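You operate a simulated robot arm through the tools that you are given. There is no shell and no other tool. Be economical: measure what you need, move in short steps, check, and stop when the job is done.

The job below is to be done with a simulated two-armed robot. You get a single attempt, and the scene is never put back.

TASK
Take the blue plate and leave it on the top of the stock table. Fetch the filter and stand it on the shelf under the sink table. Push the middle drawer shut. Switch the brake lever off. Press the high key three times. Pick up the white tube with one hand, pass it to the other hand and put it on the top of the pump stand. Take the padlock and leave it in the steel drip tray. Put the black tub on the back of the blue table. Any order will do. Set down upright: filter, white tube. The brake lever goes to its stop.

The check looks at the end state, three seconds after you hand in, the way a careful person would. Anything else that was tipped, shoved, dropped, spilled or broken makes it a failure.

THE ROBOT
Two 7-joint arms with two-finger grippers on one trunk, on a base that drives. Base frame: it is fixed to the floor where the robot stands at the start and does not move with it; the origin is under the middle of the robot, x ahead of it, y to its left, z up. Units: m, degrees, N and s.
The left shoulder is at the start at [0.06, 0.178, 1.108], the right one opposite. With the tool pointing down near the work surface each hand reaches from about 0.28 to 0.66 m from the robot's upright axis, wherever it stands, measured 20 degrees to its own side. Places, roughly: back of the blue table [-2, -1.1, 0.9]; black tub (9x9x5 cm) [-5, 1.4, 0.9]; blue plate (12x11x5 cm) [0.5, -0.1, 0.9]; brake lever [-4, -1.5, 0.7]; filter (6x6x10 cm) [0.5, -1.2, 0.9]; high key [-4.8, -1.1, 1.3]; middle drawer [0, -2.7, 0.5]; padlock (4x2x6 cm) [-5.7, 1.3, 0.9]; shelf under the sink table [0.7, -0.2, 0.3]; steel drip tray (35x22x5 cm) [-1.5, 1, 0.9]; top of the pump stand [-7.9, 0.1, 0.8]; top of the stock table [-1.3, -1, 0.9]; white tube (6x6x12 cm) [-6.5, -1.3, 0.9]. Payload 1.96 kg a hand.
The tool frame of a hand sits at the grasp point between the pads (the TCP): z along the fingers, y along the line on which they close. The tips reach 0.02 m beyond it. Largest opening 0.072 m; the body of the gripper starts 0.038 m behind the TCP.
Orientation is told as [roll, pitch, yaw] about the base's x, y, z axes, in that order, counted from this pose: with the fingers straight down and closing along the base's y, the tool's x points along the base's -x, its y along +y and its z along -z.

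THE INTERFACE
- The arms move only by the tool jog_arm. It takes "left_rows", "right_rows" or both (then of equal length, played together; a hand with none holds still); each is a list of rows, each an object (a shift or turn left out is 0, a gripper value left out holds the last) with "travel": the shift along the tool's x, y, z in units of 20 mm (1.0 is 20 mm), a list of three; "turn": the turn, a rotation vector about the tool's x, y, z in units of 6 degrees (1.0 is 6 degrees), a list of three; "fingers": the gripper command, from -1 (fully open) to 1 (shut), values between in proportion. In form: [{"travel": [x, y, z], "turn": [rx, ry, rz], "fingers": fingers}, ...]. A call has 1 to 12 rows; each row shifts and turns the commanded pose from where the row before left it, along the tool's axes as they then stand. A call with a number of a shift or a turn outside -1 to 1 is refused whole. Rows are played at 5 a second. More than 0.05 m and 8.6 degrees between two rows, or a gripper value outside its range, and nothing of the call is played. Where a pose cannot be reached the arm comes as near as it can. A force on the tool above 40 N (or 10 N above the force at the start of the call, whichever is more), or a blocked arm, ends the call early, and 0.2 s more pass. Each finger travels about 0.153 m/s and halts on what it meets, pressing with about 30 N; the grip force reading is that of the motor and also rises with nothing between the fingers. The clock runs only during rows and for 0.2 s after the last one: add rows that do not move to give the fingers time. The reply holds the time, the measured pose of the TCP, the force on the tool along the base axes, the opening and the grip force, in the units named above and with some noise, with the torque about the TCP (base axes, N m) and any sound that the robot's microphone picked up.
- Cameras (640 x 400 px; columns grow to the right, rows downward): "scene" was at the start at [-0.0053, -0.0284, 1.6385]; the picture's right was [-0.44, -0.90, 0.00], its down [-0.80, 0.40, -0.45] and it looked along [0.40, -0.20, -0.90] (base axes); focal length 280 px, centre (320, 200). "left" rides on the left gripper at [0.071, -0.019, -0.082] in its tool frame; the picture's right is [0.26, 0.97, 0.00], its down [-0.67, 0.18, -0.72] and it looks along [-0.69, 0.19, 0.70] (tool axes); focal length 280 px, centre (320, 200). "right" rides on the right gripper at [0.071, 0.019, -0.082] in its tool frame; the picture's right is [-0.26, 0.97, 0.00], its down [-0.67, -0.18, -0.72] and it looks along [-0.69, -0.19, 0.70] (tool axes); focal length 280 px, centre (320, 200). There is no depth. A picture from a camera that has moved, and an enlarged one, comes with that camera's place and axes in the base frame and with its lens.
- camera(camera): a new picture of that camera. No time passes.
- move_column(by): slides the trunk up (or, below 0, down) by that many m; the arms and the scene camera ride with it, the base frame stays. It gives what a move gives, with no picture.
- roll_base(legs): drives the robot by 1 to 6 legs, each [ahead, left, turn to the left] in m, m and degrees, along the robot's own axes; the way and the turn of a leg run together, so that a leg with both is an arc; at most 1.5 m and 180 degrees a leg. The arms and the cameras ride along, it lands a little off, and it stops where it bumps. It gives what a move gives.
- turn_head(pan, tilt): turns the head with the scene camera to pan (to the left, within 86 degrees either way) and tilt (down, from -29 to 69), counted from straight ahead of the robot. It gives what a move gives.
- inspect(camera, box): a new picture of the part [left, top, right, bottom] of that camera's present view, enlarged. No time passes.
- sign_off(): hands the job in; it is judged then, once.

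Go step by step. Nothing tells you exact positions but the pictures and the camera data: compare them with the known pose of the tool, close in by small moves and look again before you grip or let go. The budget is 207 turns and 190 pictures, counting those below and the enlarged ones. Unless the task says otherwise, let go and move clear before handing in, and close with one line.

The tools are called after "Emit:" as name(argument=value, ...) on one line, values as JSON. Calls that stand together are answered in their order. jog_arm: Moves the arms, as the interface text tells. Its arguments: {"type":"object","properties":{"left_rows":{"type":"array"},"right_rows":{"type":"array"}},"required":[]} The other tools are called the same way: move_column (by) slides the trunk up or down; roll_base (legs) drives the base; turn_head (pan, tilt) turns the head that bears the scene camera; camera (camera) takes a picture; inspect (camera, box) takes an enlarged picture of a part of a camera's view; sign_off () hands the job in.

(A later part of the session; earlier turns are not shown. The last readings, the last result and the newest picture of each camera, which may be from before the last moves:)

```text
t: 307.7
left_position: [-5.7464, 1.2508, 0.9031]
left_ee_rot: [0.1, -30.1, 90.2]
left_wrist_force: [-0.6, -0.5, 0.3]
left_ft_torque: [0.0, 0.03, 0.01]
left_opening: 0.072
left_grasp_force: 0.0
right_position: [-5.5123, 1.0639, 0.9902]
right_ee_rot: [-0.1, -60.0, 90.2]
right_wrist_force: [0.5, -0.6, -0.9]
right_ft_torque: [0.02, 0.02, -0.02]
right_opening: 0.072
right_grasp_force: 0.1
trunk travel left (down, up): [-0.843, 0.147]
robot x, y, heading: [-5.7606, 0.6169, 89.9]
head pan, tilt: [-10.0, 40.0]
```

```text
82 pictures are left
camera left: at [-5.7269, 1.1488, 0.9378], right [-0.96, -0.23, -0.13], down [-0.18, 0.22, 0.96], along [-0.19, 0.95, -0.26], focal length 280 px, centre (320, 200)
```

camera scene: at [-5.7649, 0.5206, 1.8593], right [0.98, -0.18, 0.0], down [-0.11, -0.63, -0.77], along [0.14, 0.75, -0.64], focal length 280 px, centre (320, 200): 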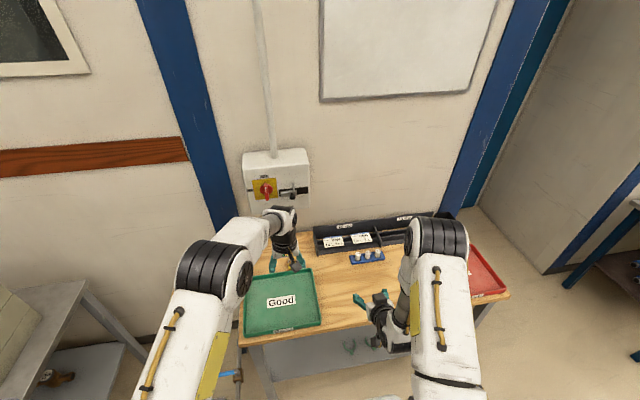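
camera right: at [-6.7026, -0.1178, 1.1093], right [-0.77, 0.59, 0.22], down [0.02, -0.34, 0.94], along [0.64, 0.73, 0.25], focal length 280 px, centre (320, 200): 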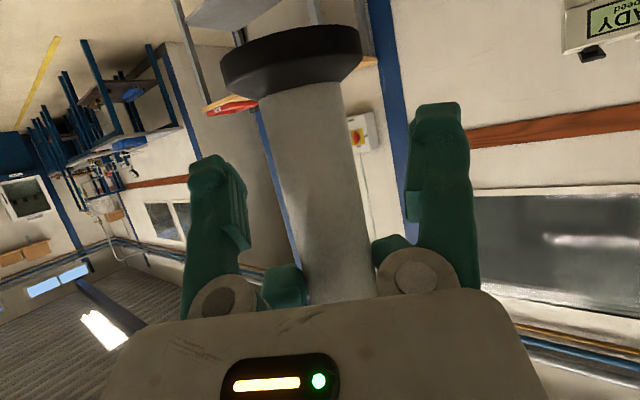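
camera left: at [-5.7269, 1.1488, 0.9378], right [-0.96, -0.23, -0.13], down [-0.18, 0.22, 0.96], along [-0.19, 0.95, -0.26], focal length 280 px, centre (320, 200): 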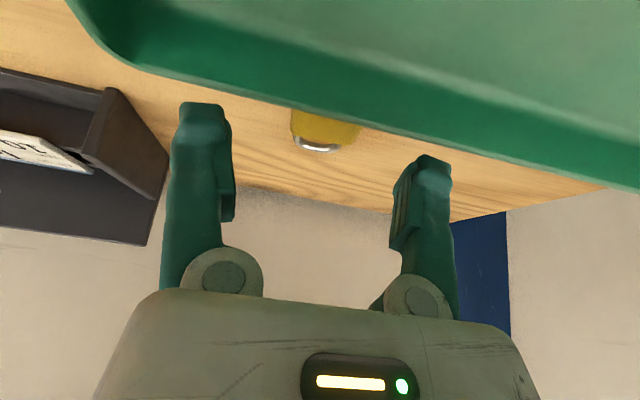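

Aligned; lower the last 1.3 cm and close.

Emit:
jog_arm(left_rows=[{"travel": [0.2, 0, 0.3]}, {"travel": [0.15, 0, 0.28]}, {"fingers": 1}, {"travel": [0, 0, 0]}, {"travel": [0, 0, 0]}])

Emit:
camera(camera="left")

```text
t: 308.9
left_position: [-5.7462, 1.2513, 0.8886]
left_ee_rot: [0.0, -30.2, 90.1]
left_wrist_force: [-0.7, -0.6, -0.1]
left_ft_torque: [0.01, 0.01, -0.03]
left_opening: 0.0
left_grasp_force: 30.0
right_position: [-5.5127, 1.0655, 0.9898]
right_ee_rot: [-0.1, -60.1, 90.2]
right_wrist_force: [0.9, 0.8, 0.6]
right_ft_torque: [-0.01, 0.01, -0.02]
right_opening: 0.0717
right_grasp_force: 0.0
trunk travel left (down, up): [-0.843, 0.147]
robot x, y, heading: [-5.7604, 0.6179, 90.1]
head pan, tilt: [-10.0, 40.0]
```

```text
81 pictures are left
camera left: at [-5.727, 1.1492, 0.923], right [-0.96, -0.23, -0.13], down [-0.18, 0.22, 0.96], along [-0.19, 0.95, -0.26], focal length 280 px, centre (320, 200)
```

left: 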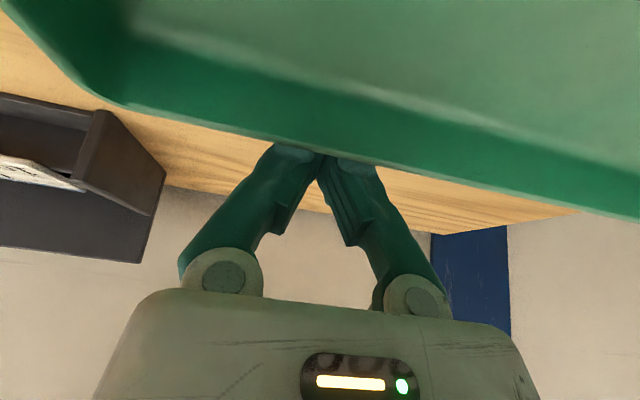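

The fingers closed above the padlock; the bench must be lower still. I'll reopen and rise a bit to look again.

Emit:
jog_arm(left_rows=[{"travel": [-0.3, 0, -0.5]}, {"fingers": -1}, {"travel": [-0.5, 0, -0.866]}, {"travel": [-0.5, 0, -0.866]}, {"travel": [0, 0, 0]}])

Emit:
camera(camera="left")

```text
t: 310.1
left_position: [-5.7475, 1.2514, 0.9391]
left_ee_rot: [0.0, -30.2, 90.0]
left_wrist_force: [-1.1, 0.7, -0.1]
left_ft_torque: [0.01, 0.01, -0.01]
left_opening: 0.0723
left_grasp_force: 0.1
right_position: [-5.5123, 1.0639, 0.9898]
right_ee_rot: [-0.2, -60.1, 90.2]
right_wrist_force: [0.4, 0.3, -0.1]
right_ft_torque: [0.0, 0.03, 0.0]
right_opening: 0.0718
right_grasp_force: 0.1
trunk travel left (down, up): [-0.843, 0.147]
robot x, y, heading: [-5.7628, 0.6133, 90.0]
head pan, tilt: [-10.0, 40.0]
```

```text
80 pictures are left
camera left: at [-5.7279, 1.1478, 0.9741], right [-0.96, -0.23, -0.13], down [-0.18, 0.22, 0.96], along [-0.19, 0.95, -0.26], focal length 280 px, centre (320, 200)
```

left: 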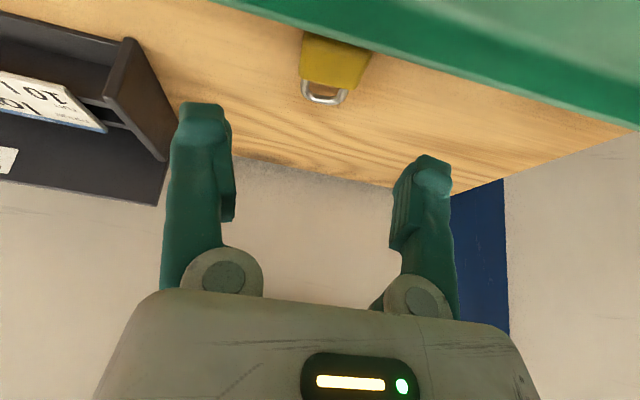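

Parallax shows the bench top at about 0.855 and the padlock body centre at [-5.750, 1.268]. I'll shift 1.7 cm forward and lower to TCP 0.88.

Emit:
jog_arm(left_rows=[{"travel": [-0.74, 0.12, 0.42]}, {"travel": [0.49, 0, 0.85]}, {"travel": [0.49, 0, 0.85]}, {"travel": [0.49, 0, 0.85]}, {"travel": [0, 0, 0]}])

Emit:
camera(camera="left")

```text
t: 311.3
left_position: [-5.7496, 1.2622, 0.8843]
left_ee_rot: [0.0, -30.2, 90.0]
left_wrist_force: [-0.4, -0.4, -0.3]
left_ft_torque: [0.02, -0.04, 0.0]
left_opening: 0.0722
left_grasp_force: 0.0
left hand out of reach, approached as far as the arm can: row 4
right_position: [-5.5127, 1.0639, 0.9909]
right_ee_rot: [0.0, -60.1, 90.2]
right_wrist_force: [0.3, 0.1, -0.7]
right_ft_torque: [-0.01, -0.03, -0.01]
right_opening: 0.0722
right_grasp_force: 0.1
trunk travel left (down, up): [-0.843, 0.147]
robot x, y, heading: [-5.7618, 0.618, 90.3]
head pan, tilt: [-10.0, 40.0]
```

```text
79 pictures are left
camera left: at [-5.7301, 1.1609, 0.9183], right [-0.96, -0.23, -0.13], down [-0.18, 0.22, 0.96], along [-0.19, 0.95, -0.26], focal length 280 px, centre (320, 200)
```

left: 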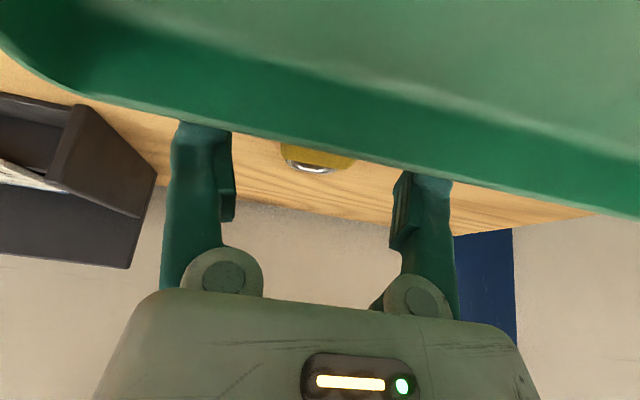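

The arm is at full stretch. I'll raise both hands 8–10 cm, lower the trunk by 10 cm, creep 3 cm ahead, and come down again.

Emit:
jog_arm(left_rows=[{"travel": [-0.5, 0, -0.866]}, {"travel": [-0.5, 0, -0.866]}, {"travel": [-0.5, 0, -0.866]}, {"travel": [-0.5, 0, -0.866]}, {"travel": [-0.5, 0, -0.866]}, {"travel": [0, 0, 0]}], right_rows=[{"travel": [-0.866, 0, -0.5]}, {"travel": [-0.866, 0, -0.5]}, {"travel": [-0.866, 0, -0.5]}, {"travel": [-0.866, 0, -0.5]}, {"travel": [-0.866, 0, -0.5]}, {"travel": [-0.866, 0, -0.5]}])

Emit:
move_column(by=-0.08)

Emit:
roll_base(legs=[[0.03, 0, 0]])

Emit:
camera(camera="left")

```text
t: 312.7
left_position: [-5.7501, 1.2643, 0.9827]
left_ee_rot: [0.0, -30.2, 90.0]
left_wrist_force: [0.9, -0.4, 0.1]
left_ft_torque: [-0.01, -0.02, 0.03]
left_opening: 0.072
left_grasp_force: 0.0
right_position: [-5.5137, 1.0622, 1.109]
right_ee_rot: [-0.1, -60.2, 90.1]
right_wrist_force: [-0.6, 0.2, 0.2]
right_ft_torque: [0.01, -0.03, -0.02]
right_opening: 0.0719
right_grasp_force: 0.2
trunk travel left (down, up): [-0.843, 0.147]
robot x, y, heading: [-5.7622, 0.613, 90.0]
head pan, tilt: [-10.0, 40.0]
```

```text
t: 313.8
left_position: [-5.7495, 1.2641, 0.9035]
left_ee_rot: [0.1, -30.2, 89.9]
left_wrist_force: [-0.2, 0.9, 0.0]
left_ft_torque: [-0.01, -0.01, 0.06]
left_opening: 0.0717
left_grasp_force: 0.1
right_position: [-5.5136, 1.0633, 1.0292]
right_ee_rot: [-0.1, -60.2, 90.1]
right_wrist_force: [0.1, -0.6, 0.8]
right_ft_torque: [-0.01, 0.03, 0.0]
right_opening: 0.072
right_grasp_force: 0.0
trunk travel left (down, up): [-0.763, 0.227]
robot x, y, heading: [-5.7614, 0.6166, 90.4]
head pan, tilt: [-10.0, 40.0]
```

```text
t: 314.7
left_position: [-5.7513, 1.2925, 0.9057]
left_ee_rot: [0.0, -30.4, 90.1]
left_wrist_force: [-1.0, -0.9, 0.2]
left_ft_torque: [0.02, 0.01, 0.04]
left_opening: 0.0719
left_grasp_force: 0.1
right_position: [-5.5134, 1.09, 1.0295]
right_ee_rot: [-0.1, -60.2, 90.1]
right_wrist_force: [-0.1, -0.2, 0.8]
right_ft_torque: [0.03, 0.03, 0.02]
right_opening: 0.0722
right_grasp_force: 0.0
trunk travel left (down, up): [-0.763, 0.227]
robot x, y, heading: [-5.7623, 0.6455, 89.9]
head pan, tilt: [-10.0, 40.0]
```

```text
78 pictures are left
camera left: at [-5.7307, 1.1896, 0.9391], right [-0.96, -0.23, -0.13], down [-0.18, 0.22, 0.96], along [-0.19, 0.95, -0.25], focal length 280 px, centre (320, 200)
```

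left: 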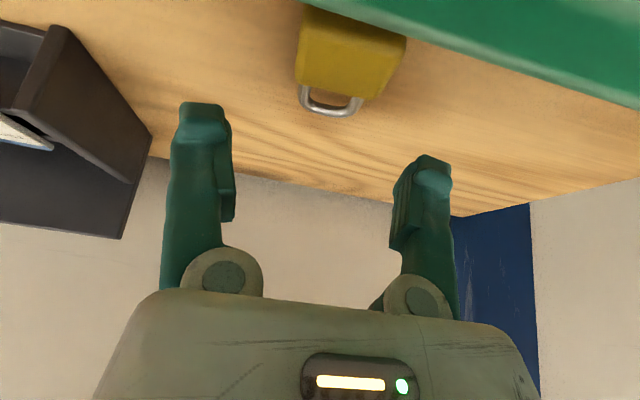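

Good view: body centre at y≈1.267. Move back 2.4 cm and down 2.8 cm, then close.

Emit:
jog_arm(left_rows=[{"travel": [0.6, -0.03, 0.1]}, {"travel": [0.57, -0.03, 0.26]}, {"travel": [0.57, 0, 0.26]}, {"travel": [0, 0, 0]}, {"fingers": 1}, {"travel": [0, 0, 0]}, {"travel": [0, 0, 0]}, {"travel": [0, 0, 0]}])

Emit:
camera(camera="left")

```text
t: 316.5
left_position: [-5.7488, 1.2705, 0.875]
left_ee_rot: [0.0, -30.3, 90.1]
left_wrist_force: [-0.4, -0.1, 2.0]
left_ft_torque: [0.07, -0.05, 0.04]
left_opening: 0.035
left_grasp_force: 29.9
right_position: [-5.5135, 1.0922, 1.029]
right_ee_rot: [0.0, -60.0, 90.2]
right_wrist_force: [0.6, 0.0, 0.1]
right_ft_torque: [0.03, 0.01, 0.01]
right_opening: 0.072
right_grasp_force: 0.0
trunk travel left (down, up): [-0.763, 0.227]
robot x, y, heading: [-5.7602, 0.6455, 89.9]
head pan, tilt: [-10.0, 40.0]
```

```text
77 pictures are left
camera left: at [-5.7294, 1.1674, 0.9093], right [-0.96, -0.23, -0.13], down [-0.18, 0.22, 0.96], along [-0.19, 0.95, -0.26], focal length 280 px, centre (320, 200)
```

left: 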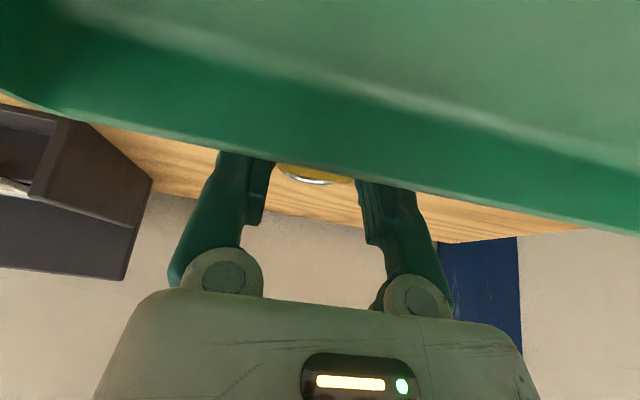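

Gripped at 35 mm opening. Lift straight up 12 cm and check.

Emit:
jog_arm(left_rows=[{"travel": [-0.25, 0, -0.43]}, {"travel": [-0.5, 0, -0.866]}, {"travel": [-0.5, 0, -0.866]}, {"travel": [-0.5, 0, -0.866]}, {"travel": [-0.5, 0, -0.866]}, {"travel": [-0.5, 0, -0.866]}, {"travel": [0, 0, 0]}])

Emit:
camera(camera="left")

```text
t: 318.1
left_position: [-5.7482, 1.2703, 0.9837]
left_ee_rot: [-0.1, -30.2, 90.1]
left_wrist_force: [1.3, -0.2, -0.7]
left_ft_torque: [-0.02, 0.04, 0.03]
left_opening: 0.0351
left_grasp_force: 29.9
right_position: [-5.5133, 1.0928, 1.0293]
right_ee_rot: [0.0, -60.1, 90.2]
right_wrist_force: [-0.1, -1.4, -0.3]
right_ft_torque: [0.02, -0.03, -0.02]
right_opening: 0.0722
right_grasp_force: 0.0
trunk travel left (down, up): [-0.763, 0.227]
robot x, y, heading: [-5.7573, 0.647, 89.8]
head pan, tilt: [-10.0, 40.0]
```

```text
76 pictures are left
camera left: at [-5.7296, 1.1675, 1.0181], right [-0.96, -0.23, -0.13], down [-0.18, 0.22, 0.96], along [-0.19, 0.95, -0.26], focal length 280 px, centre (320, 200)
```

left: 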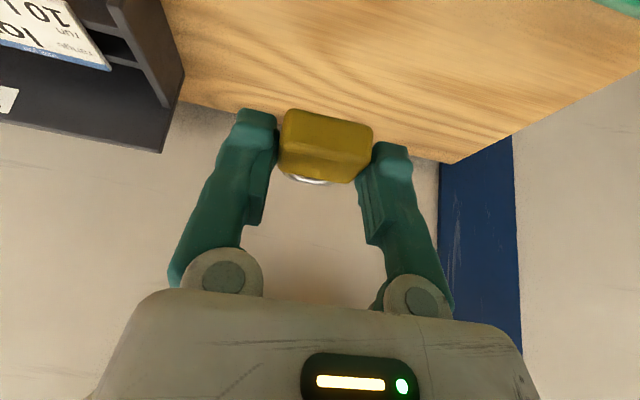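

Padlock in hand. Now the tub with the right hand: back off, retract the left hand, set the right to 45° tilt, and shift right.

Emit:
roll_base(legs=[[-0.25, 0, 0], [0, -0.58, 0]])

Emit:
jog_arm(left_rows=[{"travel": [0.866, 0.5, -0.5]}, {"travel": [0.866, 0.5, -0.5]}, {"travel": [0.866, 0.5, -0.5]}, {"travel": [0.866, 0.5, -0.5]}, {"travel": [0.866, 0.5, -0.5]}, {"travel": [0.866, 0.5, -0.5]}, {"travel": [0.866, 0.5, -0.5]}, {"travel": [0.866, 0.5, -0.5]}, {"travel": [0, 0, -1]}, {"travel": [0, 0, -1]}, {"travel": [0, 0, -1]}], right_rows=[{"turn": [0, 1, 0]}, {"turn": [0, 1, 0]}, {"turn": [0, 0.5, 0]}, {"travel": [-0.7, 0, -0.7]}, {"travel": [-0.7, 0, -0.7]}, {"travel": [0, 0, 0]}, {"travel": [0, 0, 0]}, {"travel": [0, 0, 0]}, {"travel": [0, 0, 0]}, {"travel": [0, 0, 0]}, {"travel": [0, 0, 0]}])

Emit:
camera(camera="right")

Emit:
camera(camera="scene")

```text
t: 322.8
left_position: [-5.1624, 1.0209, 0.9835]
left_ee_rot: [0.0, -30.2, 89.8]
left_wrist_force: [0.6, -0.3, -1.1]
left_ft_torque: [0.0, 0.0, -0.02]
left_opening: 0.0348
left_grasp_force: 29.8
right_position: [-4.9285, 0.8431, 1.0287]
right_ee_rot: [-0.2, -60.2, 89.8]
right_wrist_force: [-0.3, -0.2, 1.2]
right_ft_torque: [0.0, -0.01, -0.01]
right_opening: 0.0721
right_grasp_force: 0.1
trunk travel left (down, up): [-0.763, 0.227]
robot x, y, heading: [-5.1776, 0.3968, 89.7]
head pan, tilt: [-10.0, 40.0]
```

```text
t: 325.2
left_position: [-5.2443, 0.8297, 1.0357]
left_ee_rot: [0.0, -30.2, 89.6]
left_wrist_force: [0.8, -0.3, -0.7]
left_ft_torque: [-0.03, 0.01, -0.01]
left_opening: 0.0347
left_grasp_force: 29.5
right_position: [-4.9276, 0.8409, 1.068]
right_ee_rot: [-0.2, -45.1, 89.8]
right_wrist_force: [0.7, -0.2, -0.7]
right_ft_torque: [0.03, 0.0, 0.03]
right_opening: 0.072
right_grasp_force: 0.1
trunk travel left (down, up): [-0.763, 0.227]
robot x, y, heading: [-5.177, 0.3937, 89.5]
head pan, tilt: [-10.0, 40.0]
```

```text
75 pictures are left
camera right: at [-4.9477, 0.7335, 1.0759], right [-0.96, 0.19, 0.19], down [0.18, -0.03, 0.98], along [0.19, 0.98, 0.0], focal length 280 px, centre (320, 200)
```

right: 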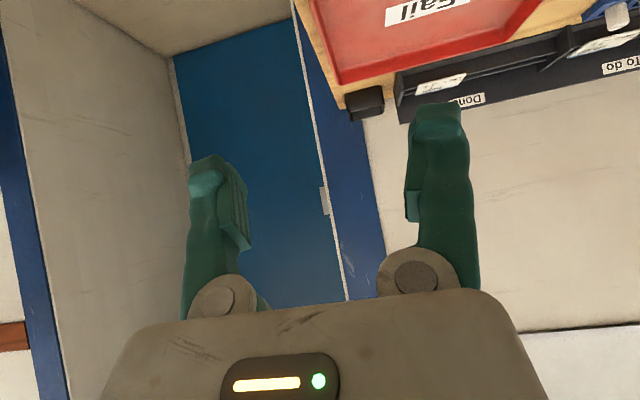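

```text
74 pictures are left
camera scene: at [-5.1647, 0.4188, 1.6792], right [0.98, -0.18, 0.0], down [-0.12, -0.63, -0.77], along [0.14, 0.75, -0.64], focal length 280 px, centre (320, 200)
```

scene: 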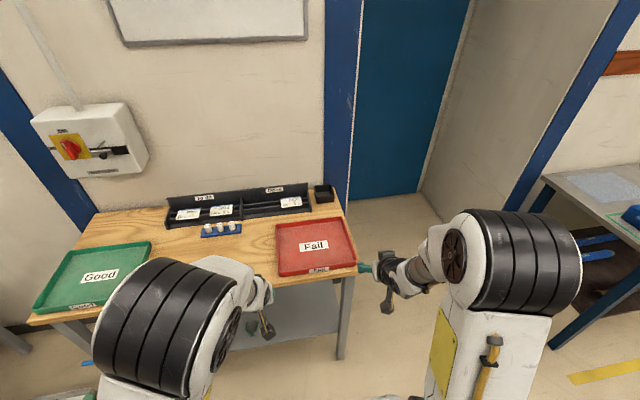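

Emit:
inspect(camera="right", box=[310, 60, 450, 140])

Emit:
inspect(camera="scene", box=[250, 160, 370, 240])

```text
4.57 times, centred on (380, 100) of right
camera zoom: at [-4.9477, 0.7335, 1.0759], right [-0.96, 0.19, 0.19], down [0.18, -0.03, 0.98], along [0.19, 0.98, 0.0], focal length 1282 px, centre (46, 657)
```

zoom: 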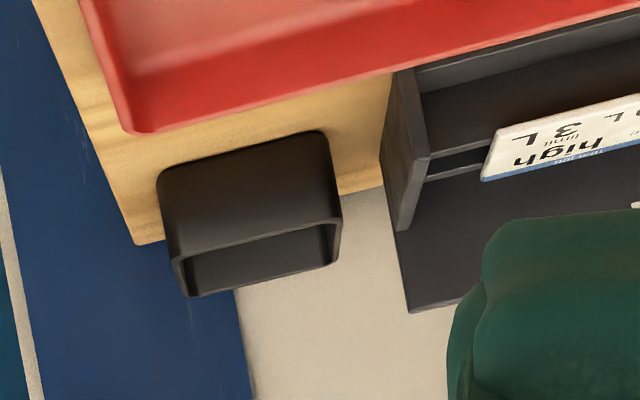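

```text
5.00 times, centred on (310, 200) of scene
camera zoom: at [-5.1647, 0.4188, 1.6792], right [0.98, -0.18, 0.0], down [-0.12, -0.63, -0.77], along [0.14, 0.75, -0.64], focal length 1398 px, centre (370, 200)
```

zoom: 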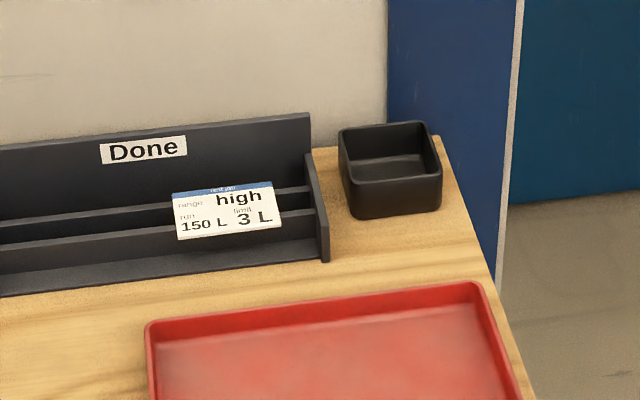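

The tub's right wall runs at x≈-4.925; I'll straddle it with the fingers. Drive in and bring the hand to a hover over that wall.

Emit:
roll_base(legs=[[0.28, 0, 0.4]])

Emit:
jog_arm(right_rows=[{"travel": [-0.42, 0, 1]}, {"travel": [-0.42, 0, 1]}, {"travel": [-0.42, 0, 1]}, {"travel": [-0.42, 0, 1]}, {"travel": [-0.42, 0, 1]}, {"travel": [-0.42, 0, 1]}, {"travel": [-0.42, 0, 1]}, {"travel": [-0.42, 0, 1]}, {"travel": [-0.42, 0, 1]}, {"travel": [-0.42, 0, 1]}, {"travel": [0, 0, 0]}])

Emit:
camera(camera="right")

Emit:
camera(camera="scene")

```text
t: 327.1
left_position: [-5.2495, 1.1051, 1.035]
left_ee_rot: [0.0, -30.2, 90.3]
left_wrist_force: [-0.3, 0.4, -0.9]
left_ft_torque: [-0.02, 0.02, 0.0]
left_opening: 0.0349
left_grasp_force: 30.0
right_position: [-4.9332, 1.1202, 1.0675]
right_ee_rot: [0.0, -45.1, 90.5]
right_wrist_force: [0.7, 0.1, 0.2]
right_ft_torque: [0.0, -0.01, -0.01]
right_opening: 0.0718
right_grasp_force: 0.1
trunk travel left (down, up): [-0.763, 0.227]
robot x, y, heading: [-5.1777, 0.6763, 90.3]
head pan, tilt: [-10.0, 40.0]
```

```text
t: 329.5
left_position: [-5.2489, 1.1053, 1.0351]
left_ee_rot: [0.0, -30.2, 90.4]
left_wrist_force: [0.2, 0.3, -1.1]
left_ft_torque: [0.01, 0.0, 0.02]
left_opening: 0.0349
left_grasp_force: 30.4
right_position: [-4.9338, 1.3212, 0.9867]
right_ee_rot: [0.0, -45.1, 90.5]
right_wrist_force: [0.1, -0.1, -1.1]
right_ft_torque: [0.01, 0.0, 0.01]
right_opening: 0.0721
right_grasp_force: 0.2
trunk travel left (down, up): [-0.763, 0.227]
robot x, y, heading: [-5.1816, 0.672, 90.4]
head pan, tilt: [-10.0, 40.0]
```

```text
71 pictures are left
camera right: at [-4.9526, 1.2124, 0.994], right [-0.97, 0.18, 0.19], down [0.18, -0.03, 0.98], along [0.18, 0.98, 0.0], focal length 280 px, centre (320, 200)
```

right: 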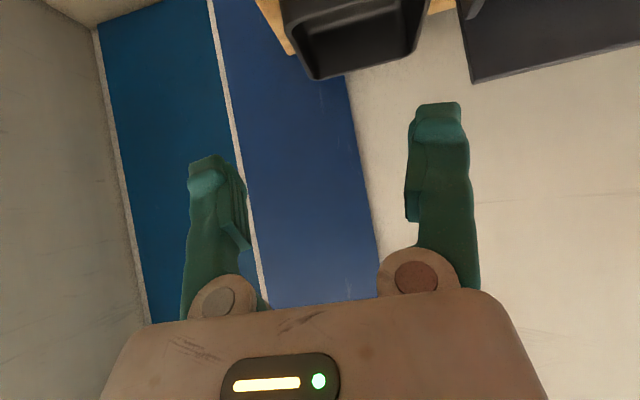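

```text
70 pictures are left
camera scene: at [-5.1648, 0.6951, 1.6792], right [0.99, -0.17, 0.0], down [-0.11, -0.63, -0.77], along [0.13, 0.76, -0.64], focal length 280 px, centre (320, 200)
```

scene: 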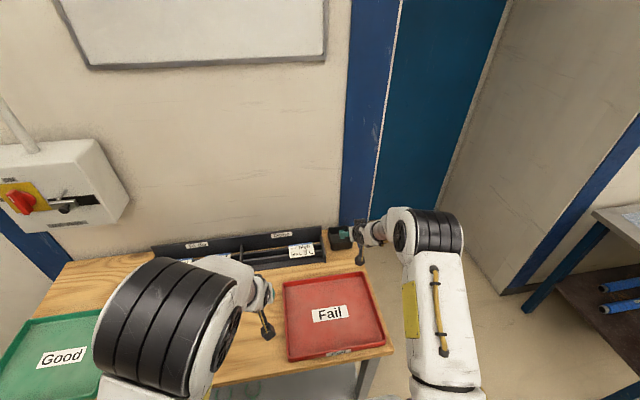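

The right wall lies at x≈-4.929, y 1.33–1.42, rim near 0.905. I'll descend so the wall sits between the fingers.

Emit:
jog_arm(right_rows=[{"travel": [0.22, -0.05, 0.98]}, {"travel": [0.22, -0.05, 0.98]}, {"travel": [0.22, -0.05, 0.98]}, {"travel": [0.22, -0.05, 0.98]}, {"travel": [0, 0, 0]}])

Emit:
camera(camera="right")

Emit:
inspect(camera="scene", box=[300, 190, 430, 280])

```text
t: 330.7
left_position: [-5.2505, 1.1059, 1.0355]
left_ee_rot: [0.0, -30.1, 90.3]
left_wrist_force: [0.5, 0.1, -1.6]
left_ft_torque: [0.01, 0.0, -0.02]
left_opening: 0.0345
left_grasp_force: 29.8
right_position: [-4.9309, 1.3654, 0.9188]
right_ee_rot: [-0.1, -45.1, 90.4]
right_wrist_force: [-0.4, -0.8, 0.2]
right_ft_torque: [0.0, 0.02, -0.03]
right_opening: 0.072
right_grasp_force: 0.1
trunk travel left (down, up): [-0.763, 0.227]
robot x, y, heading: [-5.1769, 0.6754, 90.2]
head pan, tilt: [-10.0, 40.0]
```

```text
69 pictures are left
camera right: at [-4.9494, 1.2563, 0.9267], right [-0.97, 0.18, 0.18], down [0.18, -0.03, 0.98], along [0.18, 0.98, 0.0], focal length 280 px, centre (320, 200)
```

right: 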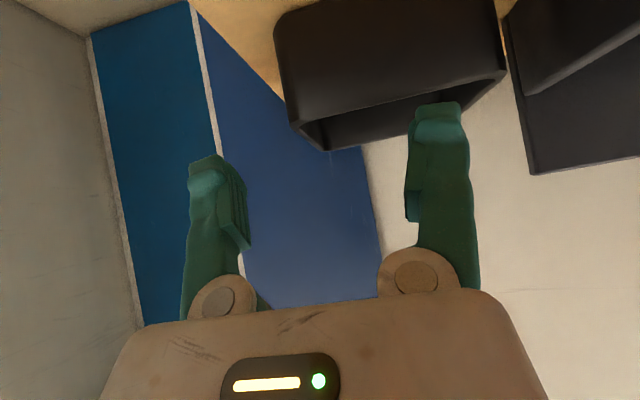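

```text
4.44 times, centred on (365, 235) of scene
camera zoom: at [-5.1649, 0.6951, 1.6792], right [0.99, -0.17, 0.0], down [-0.11, -0.63, -0.77], along [0.13, 0.76, -0.64], focal length 1243 px, centre (120, 44)
```

zoom: 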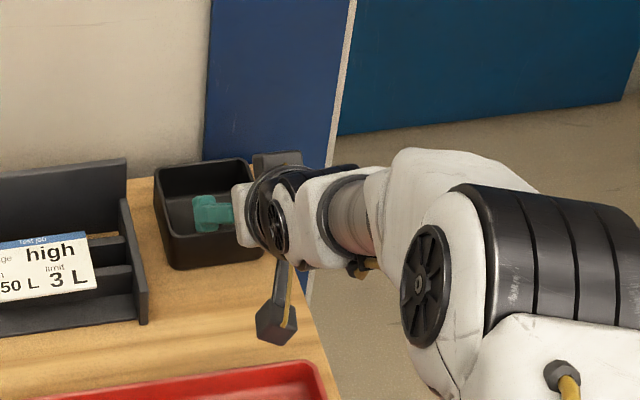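

The wall is between the fingers. One more step down, then close gently and check.

Emit:
jog_arm(right_rows=[{"travel": [0.25, -0.05, 0.98]}, {"travel": [0, 0, 0]}, {"fingers": 0.3}, {"fingers": 1}, {"travel": [0, 0, 0]}, {"travel": [0, 0, 0]}])

Emit:
camera(camera="right")

```text
t: 332.1
left_position: [-5.2491, 1.1057, 1.0355]
left_ee_rot: [0.1, -30.2, 90.4]
left_wrist_force: [-0.6, 0.2, -0.8]
left_ft_torque: [-0.02, 0.0, -0.01]
left_opening: 0.035
left_grasp_force: 29.6
right_position: [-4.9303, 1.3762, 0.9022]
right_ee_rot: [0.0, -45.1, 90.5]
right_wrist_force: [1.2, 0.3, 0.4]
right_ft_torque: [0.11, 0.03, -0.04]
right_opening: 0.006
right_grasp_force: 30.4
trunk travel left (down, up): [-0.763, 0.227]
robot x, y, heading: [-5.178, 0.6724, 90.3]
head pan, tilt: [-10.0, 40.0]
```

```text
67 pictures are left
camera right: at [-4.9485, 1.2674, 0.9097], right [-0.97, 0.18, 0.19], down [0.18, -0.03, 0.98], along [0.18, 0.98, 0.0], focal length 280 px, centre (320, 200)
```

right: 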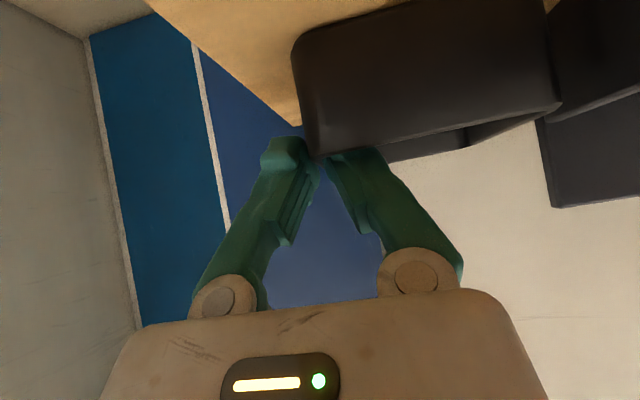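

The wall is gripped (6 mm). Lift slowly.

Emit:
jog_arm(right_rows=[{"travel": [-0.35, 0, -0.35]}, {"travel": [-0.35, 0, -0.35]}, {"travel": [-0.7, 0, -0.7]}, {"travel": [-0.7, 0, -0.7]}, {"travel": [-0.7, 0, -0.7]}, {"travel": [-0.7, 0, -0.7]}, {"travel": [0, 0, 0]}])

Emit:
camera(camera="right")

Emit:
inspect(camera="scene", box=[260, 150, 450, 280])

```text
t: 333.7
left_position: [-5.248, 1.1068, 1.0339]
left_ee_rot: [0.0, -30.2, 90.4]
left_wrist_force: [-0.9, 0.3, -0.1]
left_ft_torque: [-0.02, -0.03, 0.01]
left_opening: 0.0346
left_grasp_force: 29.6
right_position: [-4.9293, 1.3768, 1.0006]
right_ee_rot: [0.0, -45.1, 90.5]
right_wrist_force: [-0.2, 0.0, 0.9]
right_ft_torque: [0.0, -0.01, 0.02]
right_opening: 0.0058
right_grasp_force: 29.9
trunk travel left (down, up): [-0.763, 0.227]
robot x, y, heading: [-5.1752, 0.6748, 90.3]
head pan, tilt: [-10.0, 40.0]
```

```text
66 pictures are left
camera right: at [-4.9484, 1.2689, 1.0078], right [-0.97, 0.18, 0.19], down [0.18, -0.03, 0.98], along [0.18, 0.98, 0.0], focal length 280 px, centre (320, 200)
```

right: 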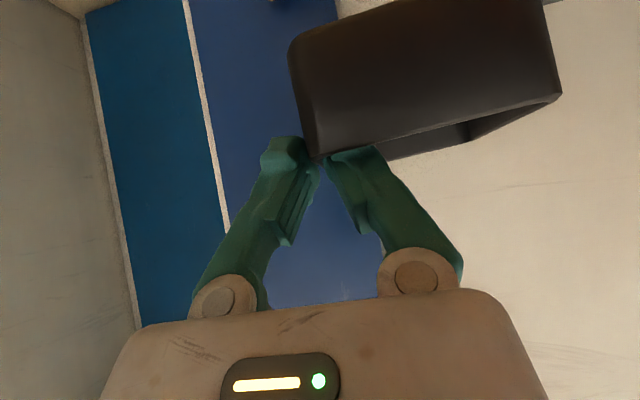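

```text
3.08 times, centred on (355, 215) of scene
camera zoom: at [-5.1645, 0.6962, 1.6792], right [0.99, -0.17, 0.0], down [-0.11, -0.63, -0.77], along [0.13, 0.75, -0.64], focal length 860 px, centre (212, 154)
```

zoom: 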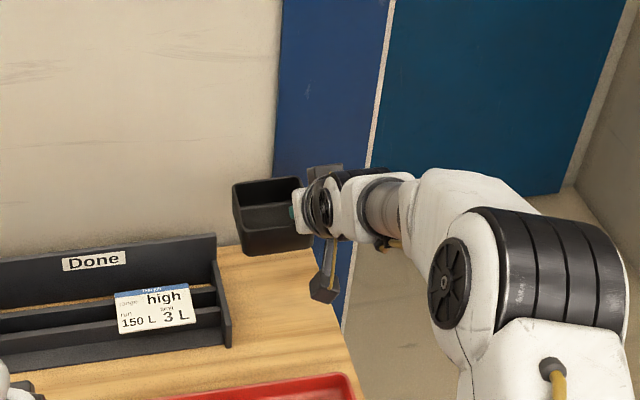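

The tub is lifted level. I'll back out to the aisle, pull the right arm in, turn to heading 0 and drive towards the drip tray.

Emit:
roll_base(legs=[[-0.6, 0, 0]])

Emit:
jog_arm(right_rows=[{"travel": [0.7, 0, -0.8]}, {"travel": [0.7, 0, -0.8]}, {"travel": [0.7, 0, -0.8]}, {"travel": [0.7, 0, -0.8]}, {"travel": [0.7, 0, -0.8]}, {"travel": [0.7, 0, -0.8]}, {"travel": [0.7, 0, -0.8]}, {"travel": [0.7, 0, -0.8]}, {"travel": [0.7, 0, -0.8]}, {"travel": [0.7, 0, -0.8]}])

Emit:
roll_base(legs=[[0, 0, -90], [1.5, 0, 0], [1.5, 0, 0]])

Emit:
turn_head(pan=40, tilt=30)

Emit:
camera(camera="scene")

```text
t: 337.1
left_position: [-5.2431, 0.5054, 1.0351]
left_ee_rot: [0.0, -30.2, 89.5]
left_wrist_force: [-0.1, 0.1, -0.6]
left_ft_torque: [-0.01, 0.03, 0.0]
left_opening: 0.0347
left_grasp_force: 29.4
right_position: [-4.9211, 0.7722, 1.0012]
right_ee_rot: [0.0, -45.1, 89.7]
right_wrist_force: [0.5, -0.3, -0.6]
right_ft_torque: [-0.03, 0.0, 0.0]
right_opening: 0.0059
right_grasp_force: 30.2
trunk travel left (down, up): [-0.763, 0.227]
robot x, y, heading: [-5.1782, 0.0738, 89.5]
head pan, tilt: [-10.0, 40.0]
```

```text
t: 339.3
left_position: [-5.243, 0.5053, 1.0348]
left_ee_rot: [-0.1, -30.2, 89.6]
left_wrist_force: [0.5, -0.5, -0.6]
left_ft_torque: [0.0, 0.0, 0.02]
left_opening: 0.0349
left_grasp_force: 29.5
right_position: [-4.922, 0.5592, 1.0143]
right_ee_rot: [-0.1, -45.2, 89.6]
right_wrist_force: [0.6, -0.7, -0.3]
right_ft_torque: [0.01, -0.03, -0.02]
right_opening: 0.0059
right_grasp_force: 30.1
trunk travel left (down, up): [-0.763, 0.227]
robot x, y, heading: [-5.1786, 0.0726, 89.5]
head pan, tilt: [-10.0, 40.0]
```

```text
t: 357.5
left_position: [-1.7599, 0.0973, 1.0345]
left_ee_rot: [-0.1, -30.2, -1.6]
left_wrist_force: [0.3, 0.4, -0.7]
left_ft_torque: [0.0, 0.01, 0.02]
left_opening: 0.0348
left_grasp_force: 29.7
right_position: [-1.7134, -0.2249, 1.0144]
right_ee_rot: [0.0, -45.1, -1.5]
right_wrist_force: [0.7, 0.5, -0.9]
right_ft_torque: [0.0, 0.06, 0.01]
right_opening: 0.0059
right_grasp_force: 30.4
trunk travel left (down, up): [-0.763, 0.227]
robot x, y, heading: [-2.1938, 0.0416, -1.9]
head pan, tilt: [-10.0, 40.0]
```

```text
t: 358.7
left_position: [-1.7601, 0.0966, 1.0348]
left_ee_rot: [0.0, -30.2, -1.6]
left_wrist_force: [-0.4, -0.6, 0.3]
left_ft_torque: [-0.01, 0.05, -0.02]
left_opening: 0.035
left_grasp_force: 30.2
right_position: [-1.714, -0.2235, 1.0159]
right_ee_rot: [0.0, -45.1, -1.5]
right_wrist_force: [-0.2, -0.4, -0.5]
right_ft_torque: [-0.02, 0.02, -0.01]
right_opening: 0.0058
right_grasp_force: 30.1
trunk travel left (down, up): [-0.763, 0.227]
robot x, y, heading: [-2.1967, 0.0445, -1.5]
head pan, tilt: [40.0, 30.0]
```

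```text
64 pictures are left
camera scene: at [-2.1855, 0.0987, 1.6946], right [0.62, -0.79, 0.0], down [-0.39, -0.31, -0.87], along [0.68, 0.54, -0.5], focal length 280 px, centre (320, 200)
```

scene: 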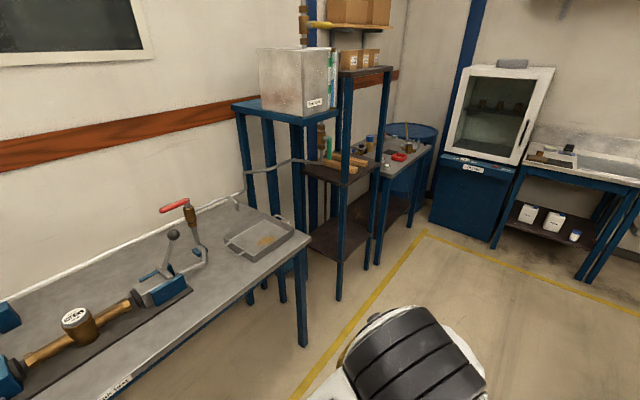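

The drip tray is at about [-1.53, 0.99], but a tank stand to its right would get in the way of the right hand with the tub. So I'll put the tub down first: turn to the blue table and look.

Emit:
roll_base(legs=[[0, 0, -88.5]])

Emit:
turn_head(pan=0, tilt=35)

Emit:
camera(camera="scene")

```text
t: 362.8
left_position: [-2.1325, -0.3917, 1.0342]
left_ee_rot: [-0.1, -30.2, -90.5]
left_wrist_force: [-0.1, -0.7, -1.5]
left_ft_torque: [0.04, 0.0, 0.01]
left_opening: 0.0349
left_grasp_force: 29.7
right_position: [-2.454, -0.4458, 1.0155]
right_ee_rot: [0.0, -45.2, -90.5]
right_wrist_force: [0.1, -0.1, -0.9]
right_ft_torque: [0.05, 0.0, 0.0]
right_opening: 0.0061
right_grasp_force: 30.0
trunk travel left (down, up): [-0.763, 0.227]
robot x, y, heading: [-2.196, 0.0392, -90.6]
head pan, tilt: [40.0, 30.0]
```

```text
t: 363.9
left_position: [-2.1318, -0.3924, 1.0343]
left_ee_rot: [0.0, -30.3, -90.7]
left_wrist_force: [0.4, 0.2, -0.7]
left_ft_torque: [0.03, 0.0, -0.03]
left_opening: 0.0349
left_grasp_force: 30.4
right_position: [-2.4532, -0.4452, 1.014]
right_ee_rot: [-0.1, -45.1, -90.5]
right_wrist_force: [-0.2, -0.5, -1.7]
right_ft_torque: [0.06, 0.04, -0.01]
right_opening: 0.0059
right_grasp_force: 29.8
trunk travel left (down, up): [-0.763, 0.227]
robot x, y, heading: [-2.1957, 0.0416, -90.8]
head pan, tilt: [0.0, 35.0]
```

```text
63 pictures are left
camera scene: at [-2.1973, 0.0127, 1.6868], right [-1.0, 0.01, 0.0], down [0.01, 0.57, -0.82], along [-0.01, -0.82, -0.57], focal length 280 px, centre (320, 200)
```

scene: 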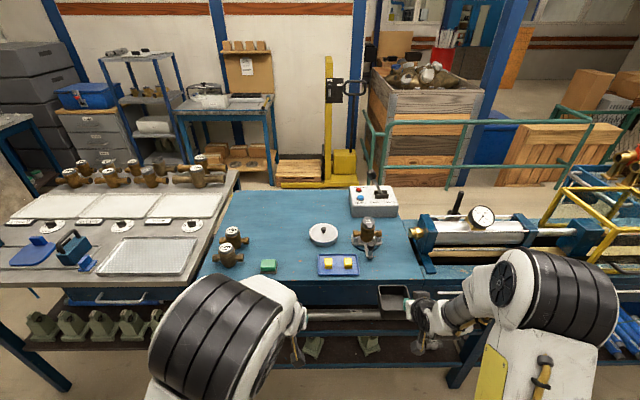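

The back strip of the blue table around [-2.05, -1.12] is free. I'll raise the left hand, centre the right hand a bit, and drive up to the table.

Emit:
jog_arm(left_rows=[{"travel": [-0.5, 0, -0.866]}, {"travel": [-0.5, 0, -0.866]}, {"travel": [-0.5, 0, -0.866]}, {"travel": [-0.5, 0, -0.866]}, {"travel": [-0.5, 0, -0.866]}], right_rows=[{"travel": [0, 0.8, 0]}, {"travel": [0, 0.8, 0]}, {"travel": [0, 0.8, 0]}, {"travel": [0, 0.8, 0]}, {"travel": [0, 0.8, 0]}])

Emit:
roll_base(legs=[[0, 0.285, 0.6], [0.3, 0, 0]])

Emit:
camera(camera="scene")

Emit:
camera(camera="right")

```text
t: 365.1
left_position: [-2.131, -0.392, 1.1349]
left_ee_rot: [0.0, -30.2, -90.6]
left_wrist_force: [-0.1, 0.2, -1.1]
left_ft_torque: [0.0, 0.05, 0.01]
left_opening: 0.0346
left_grasp_force: 30.3
right_position: [-2.3729, -0.4451, 1.0152]
right_ee_rot: [0.0, -45.1, -90.4]
right_wrist_force: [0.8, -0.1, -1.3]
right_ft_torque: [0.01, -0.02, -0.05]
right_opening: 0.006
right_grasp_force: 29.9
trunk travel left (down, up): [-0.763, 0.227]
robot x, y, heading: [-2.1931, 0.0396, -90.6]
head pan, tilt: [0.0, 35.0]
```

```text
t: 368.8
left_position: [-1.8457, -0.7018, 1.1362]
left_ee_rot: [0.0, -30.1, -90.1]
left_wrist_force: [-0.1, 0.0, -0.5]
left_ft_torque: [-0.04, 0.01, -0.01]
left_opening: 0.0347
left_grasp_force: 29.9
right_position: [-2.0869, -0.7583, 1.0152]
right_ee_rot: [-0.2, -45.0, -89.9]
right_wrist_force: [0.2, -0.1, -0.5]
right_ft_torque: [0.01, 0.01, -0.03]
right_opening: 0.0056
right_grasp_force: 30.1
trunk travel left (down, up): [-0.763, 0.227]
robot x, y, heading: [-1.9167, -0.266, -90.2]
head pan, tilt: [0.0, 35.0]
```

```text
62 pictures are left
camera scene: at [-1.9151, -0.2974, 1.6868], right [-1.0, 0.0, 0.0], down [0.0, 0.57, -0.82], along [0.0, -0.82, -0.57], focal length 280 px, centre (320, 200)
```

scene: 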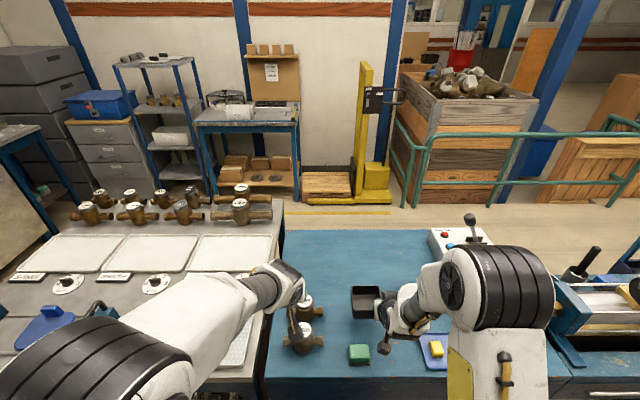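

```text
61 pictures are left
camera right: at [-2.0679, -0.6501, 1.0224], right [0.97, -0.18, 0.18], down [-0.18, 0.03, 0.98], along [-0.19, -0.98, 0.0], focal length 280 px, centre (320, 200)
```

right: 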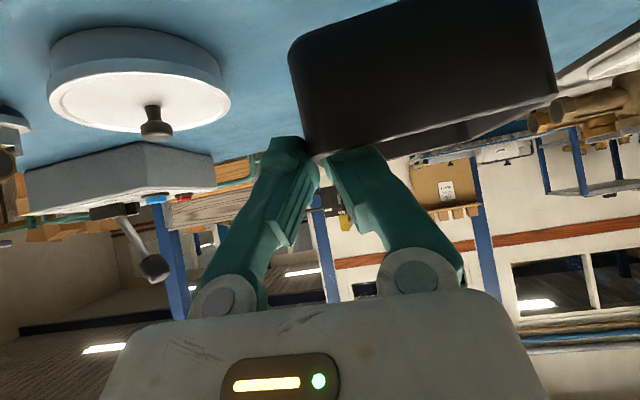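

Clear space ahead of the tub. I'll drive 10 cm in and extend the right arm to the back strip.

Emit:
roll_base(legs=[[0.1, 0, 0]])

Emit:
jog_arm(right_rows=[{"travel": [-0.5, 0, 0.9]}, {"travel": [-0.5, 0, 0.9]}, {"travel": [-0.5, 0, 0.9]}, {"travel": [-0.5, 0, 0.9]}, {"travel": [-0.5, 0, 0.9]}, {"travel": [-0.5, 0, 0.9]}, {"travel": [-0.5, 0, 0.9]}, {"travel": [-0.5, 0, 0.9]}, {"travel": [-0.5, 0, 0.9]}, {"travel": [-0.5, 0, 0.9]}, {"travel": [-0.5, 0, 0.9]}, {"travel": [-0.5, 0, 0.9]}])

Emit:
camera(camera="scene")

Emit:
camera(camera="right")

```text
t: 369.9
left_position: [-1.847, -0.8022, 1.1363]
left_ee_rot: [0.0, -30.2, -90.1]
left_wrist_force: [0.3, 0.1, -0.5]
left_ft_torque: [0.01, -0.01, 0.04]
left_opening: 0.0348
left_grasp_force: 30.3
right_position: [-2.087, -0.8579, 1.0147]
right_ee_rot: [0.0, -45.1, -90.0]
right_wrist_force: [1.1, -0.5, -0.5]
right_ft_torque: [0.02, 0.02, -0.01]
right_opening: 0.0059
right_grasp_force: 30.2
trunk travel left (down, up): [-0.763, 0.227]
robot x, y, heading: [-1.9166, -0.3673, -90.2]
head pan, tilt: [0.0, 35.0]
```

```text
t: 372.5
left_position: [-1.8457, -0.7988, 1.1367]
left_ee_rot: [0.1, -30.4, -90.1]
left_wrist_force: [0.2, 0.2, -0.8]
left_ft_torque: [0.04, 0.01, -0.03]
left_opening: 0.0348
left_grasp_force: 29.8
right_position: [-2.0874, -1.0929, 0.9522]
right_ee_rot: [-0.1, -45.5, -89.8]
right_wrist_force: [-0.2, 3.8, 16.3]
right_ft_torque: [0.14, -0.01, 0.01]
right_opening: 0.006
right_grasp_force: 30.0
trunk travel left (down, up): [-0.763, 0.227]
robot x, y, heading: [-1.9133, -0.3707, -90.4]
head pan, tilt: [0.0, 35.0]
```

```text
60 pictures are left
camera scene: at [-1.9145, -0.3925, 1.6872], right [-1.0, 0.0, 0.0], down [0.0, 0.57, -0.82], along [0.0, -0.82, -0.57], focal length 280 px, centre (320, 200)
```

scene: 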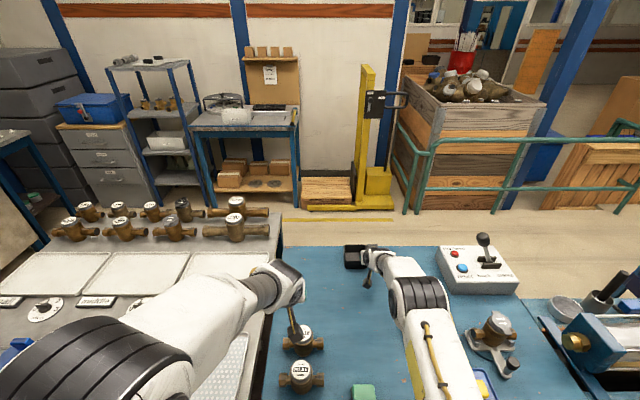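

```text
59 pictures are left
camera right: at [-2.0686, -0.9852, 0.9588], right [0.97, -0.18, 0.19], down [-0.18, 0.04, 0.98], along [-0.19, -0.98, 0.0], focal length 280 px, centre (320, 200)
```

right: 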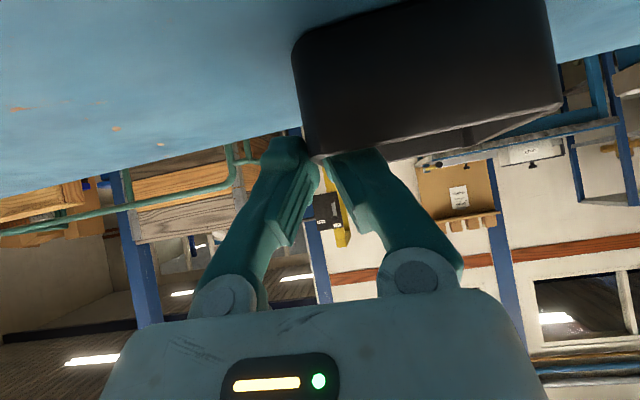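

The tub has touched down (16 N) on the back part of the blue table. Relax slightly, open, and rise straight up.

Emit:
jog_arm(right_rows=[{"travel": [-0.08, 0, -0.08]}, {"fingers": 0.6}, {"fingers": 0.2}, {"fingers": -0.4}, {"travel": [0, 0, 0]}, {"travel": [-0.5, 0, -0.5]}, {"travel": [-0.7, 0, -0.7]}, {"travel": [-0.7, 0, -0.7]}, {"travel": [-0.5, 0, -0.9]}, {"travel": [0, 0, 0]}])

Emit:
camera(camera="right")

Emit:
inspect(camera="scene", box=[260, 190, 500, 340])

```text
t: 374.7
left_position: [-1.8471, -0.801, 1.1343]
left_ee_rot: [0.0, -30.2, -90.3]
left_wrist_force: [0.2, -0.5, -0.7]
left_ft_torque: [0.02, 0.02, -0.01]
left_opening: 0.0351
left_grasp_force: 29.8
right_position: [-2.0863, -1.0893, 1.0222]
right_ee_rot: [0.0, -45.1, -90.0]
right_wrist_force: [0.0, -0.3, -0.9]
right_ft_torque: [0.01, 0.04, 0.01]
right_opening: 0.0505
right_grasp_force: 0.0
trunk travel left (down, up): [-0.763, 0.227]
robot x, y, heading: [-1.9127, -0.3677, -90.6]
head pan, tilt: [0.0, 35.0]
```

```text
58 pictures are left
camera right: at [-2.0675, -0.9811, 1.0298], right [0.97, -0.19, 0.18], down [-0.18, 0.03, 0.98], along [-0.19, -0.98, 0.0], focal length 280 px, centre (320, 200)
```

right: 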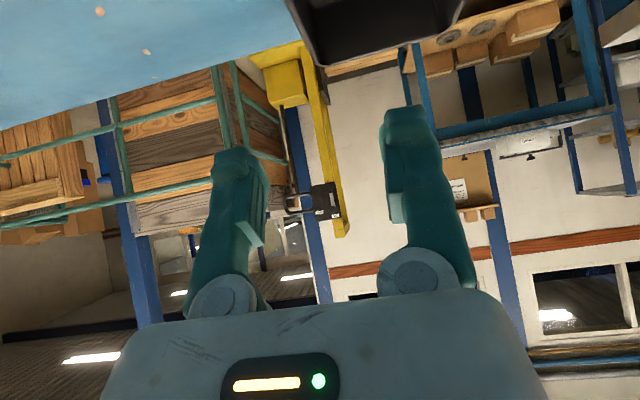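

```text
2.67 times, centred on (380, 265) of scene
camera zoom: at [-1.9155, -0.3974, 1.6868], right [-1.0, 0.0, 0.0], down [0.0, 0.57, -0.82], along [0.0, -0.82, -0.57], focal length 746 px, centre (160, 27)
```

zoom: 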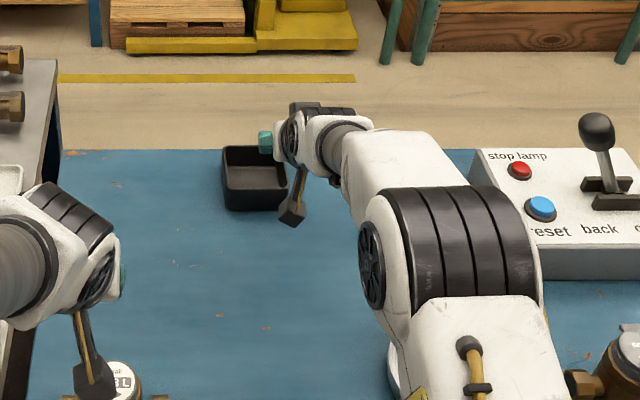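

The tub stands on the back of the blue table, inside the edge. I'll pull the right arm back and up, then tuck it close with the tool down.

Emit:
jog_arm(right_rows=[{"travel": [0.2, 0, -1]}, {"travel": [0.5, 0, -0.9]}, {"travel": [0.5, 0, -0.9]}, {"travel": [0.7, 0, -0.7]}, {"travel": [0.7, 0, -0.7]}, {"travel": [0.7, 0, -0.7]}, {"travel": [0.7, 0, -0.7]}, {"travel": [0.7, 0, -0.7]}, {"travel": [0.7, 0, -0.7]}, {"travel": [0.7, 0, -0.7]}, {"travel": [0.7, 0, -0.7]}, {"travel": [0.7, 0, -0.7]}])

Emit:
roll_base(legs=[[-0.4, 0, 0]])

Emit:
jog_arm(right_rows=[{"turn": [0, 1, 0]}, {"turn": [0, 1, 0]}, {"turn": [0, 1, 0]}, {"turn": [0, 1, 0]}, {"turn": [0, 1, 0]}, {"turn": [0, 1, 0]}, {"turn": [0, 1, 0]}, {"turn": [0, 0.5, 0]}, {"travel": [1, 0, -0.3]}, {"travel": [1, 0, -0.3]}, {"travel": [1, 0, -0.3]}, {"travel": [1, 0, -0.3]}])

Emit:
inspect(camera="scene", box=[220, 180, 480, 342])

```text
t: 377.3
left_position: [-1.8465, -0.8017, 1.1361]
left_ee_rot: [0.0, -30.2, -90.0]
left_wrist_force: [-1.1, 0.2, -0.9]
left_ft_torque: [-0.01, 0.0, -0.03]
left_opening: 0.0348
left_grasp_force: 30.0
right_position: [-2.088, -0.8534, 1.0453]
right_ee_rot: [-0.1, -45.2, -90.0]
right_wrist_force: [-0.6, -0.1, 0.2]
right_ft_torque: [-0.01, 0.0, 0.02]
right_opening: 0.0505
right_grasp_force: 0.0
trunk travel left (down, up): [-0.763, 0.227]
robot x, y, heading: [-1.9137, -0.3692, -90.1]
head pan, tilt: [0.0, 35.0]
```

```text
t: 379.8
left_position: [-1.8437, -0.4025, 1.1358]
left_ee_rot: [-0.1, -30.1, -89.5]
left_wrist_force: [0.2, -0.9, -1.1]
left_ft_torque: [0.01, 0.0, -0.01]
left_opening: 0.035
left_grasp_force: 29.5
right_position: [-2.0819, -0.4557, 1.045]
right_ee_rot: [0.0, -45.2, -89.6]
right_wrist_force: [-0.2, 0.1, 0.6]
right_ft_torque: [0.0, 0.05, 0.0]
right_opening: 0.0506
right_grasp_force: 0.0
trunk travel left (down, up): [-0.763, 0.227]
robot x, y, heading: [-1.9138, 0.0305, -89.7]
head pan, tilt: [0.0, 35.0]
```

```text
t: 382.4
left_position: [-1.8429, -0.4011, 1.1356]
left_ee_rot: [0.1, -30.2, -89.5]
left_wrist_force: [-1.0, -0.6, -0.8]
left_ft_torque: [0.03, 0.01, 0.03]
left_opening: 0.0348
left_grasp_force: 30.0
right_position: [-2.0823, -0.374, 1.0697]
right_ee_rot: [0.0, -0.1, -89.5]
right_wrist_force: [0.3, -0.4, 0.0]
right_ft_torque: [-0.01, 0.01, 0.02]
right_opening: 0.0506
right_grasp_force: 0.1
trunk travel left (down, up): [-0.763, 0.227]
robot x, y, heading: [-1.9158, 0.0306, -89.8]
head pan, tilt: [0.0, 35.0]
```

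```text
2.46 times, centred on (350, 261) of scene
camera zoom: at [-1.9157, 0.004, 1.6868], right [-1.0, -0.01, 0.0], down [0.0, 0.57, -0.82], along [0.0, -0.82, -0.57], focal length 688 px, centre (246, 50)
```

zoom: 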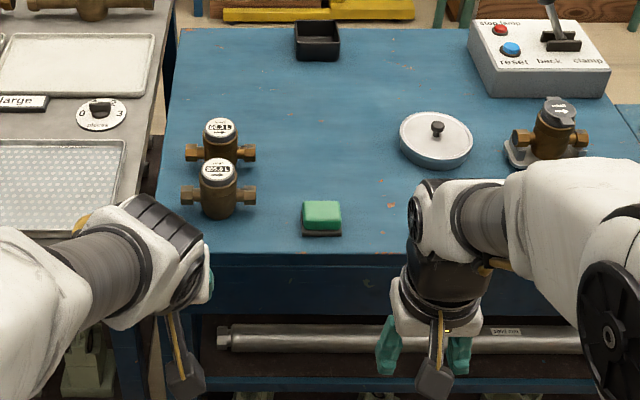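

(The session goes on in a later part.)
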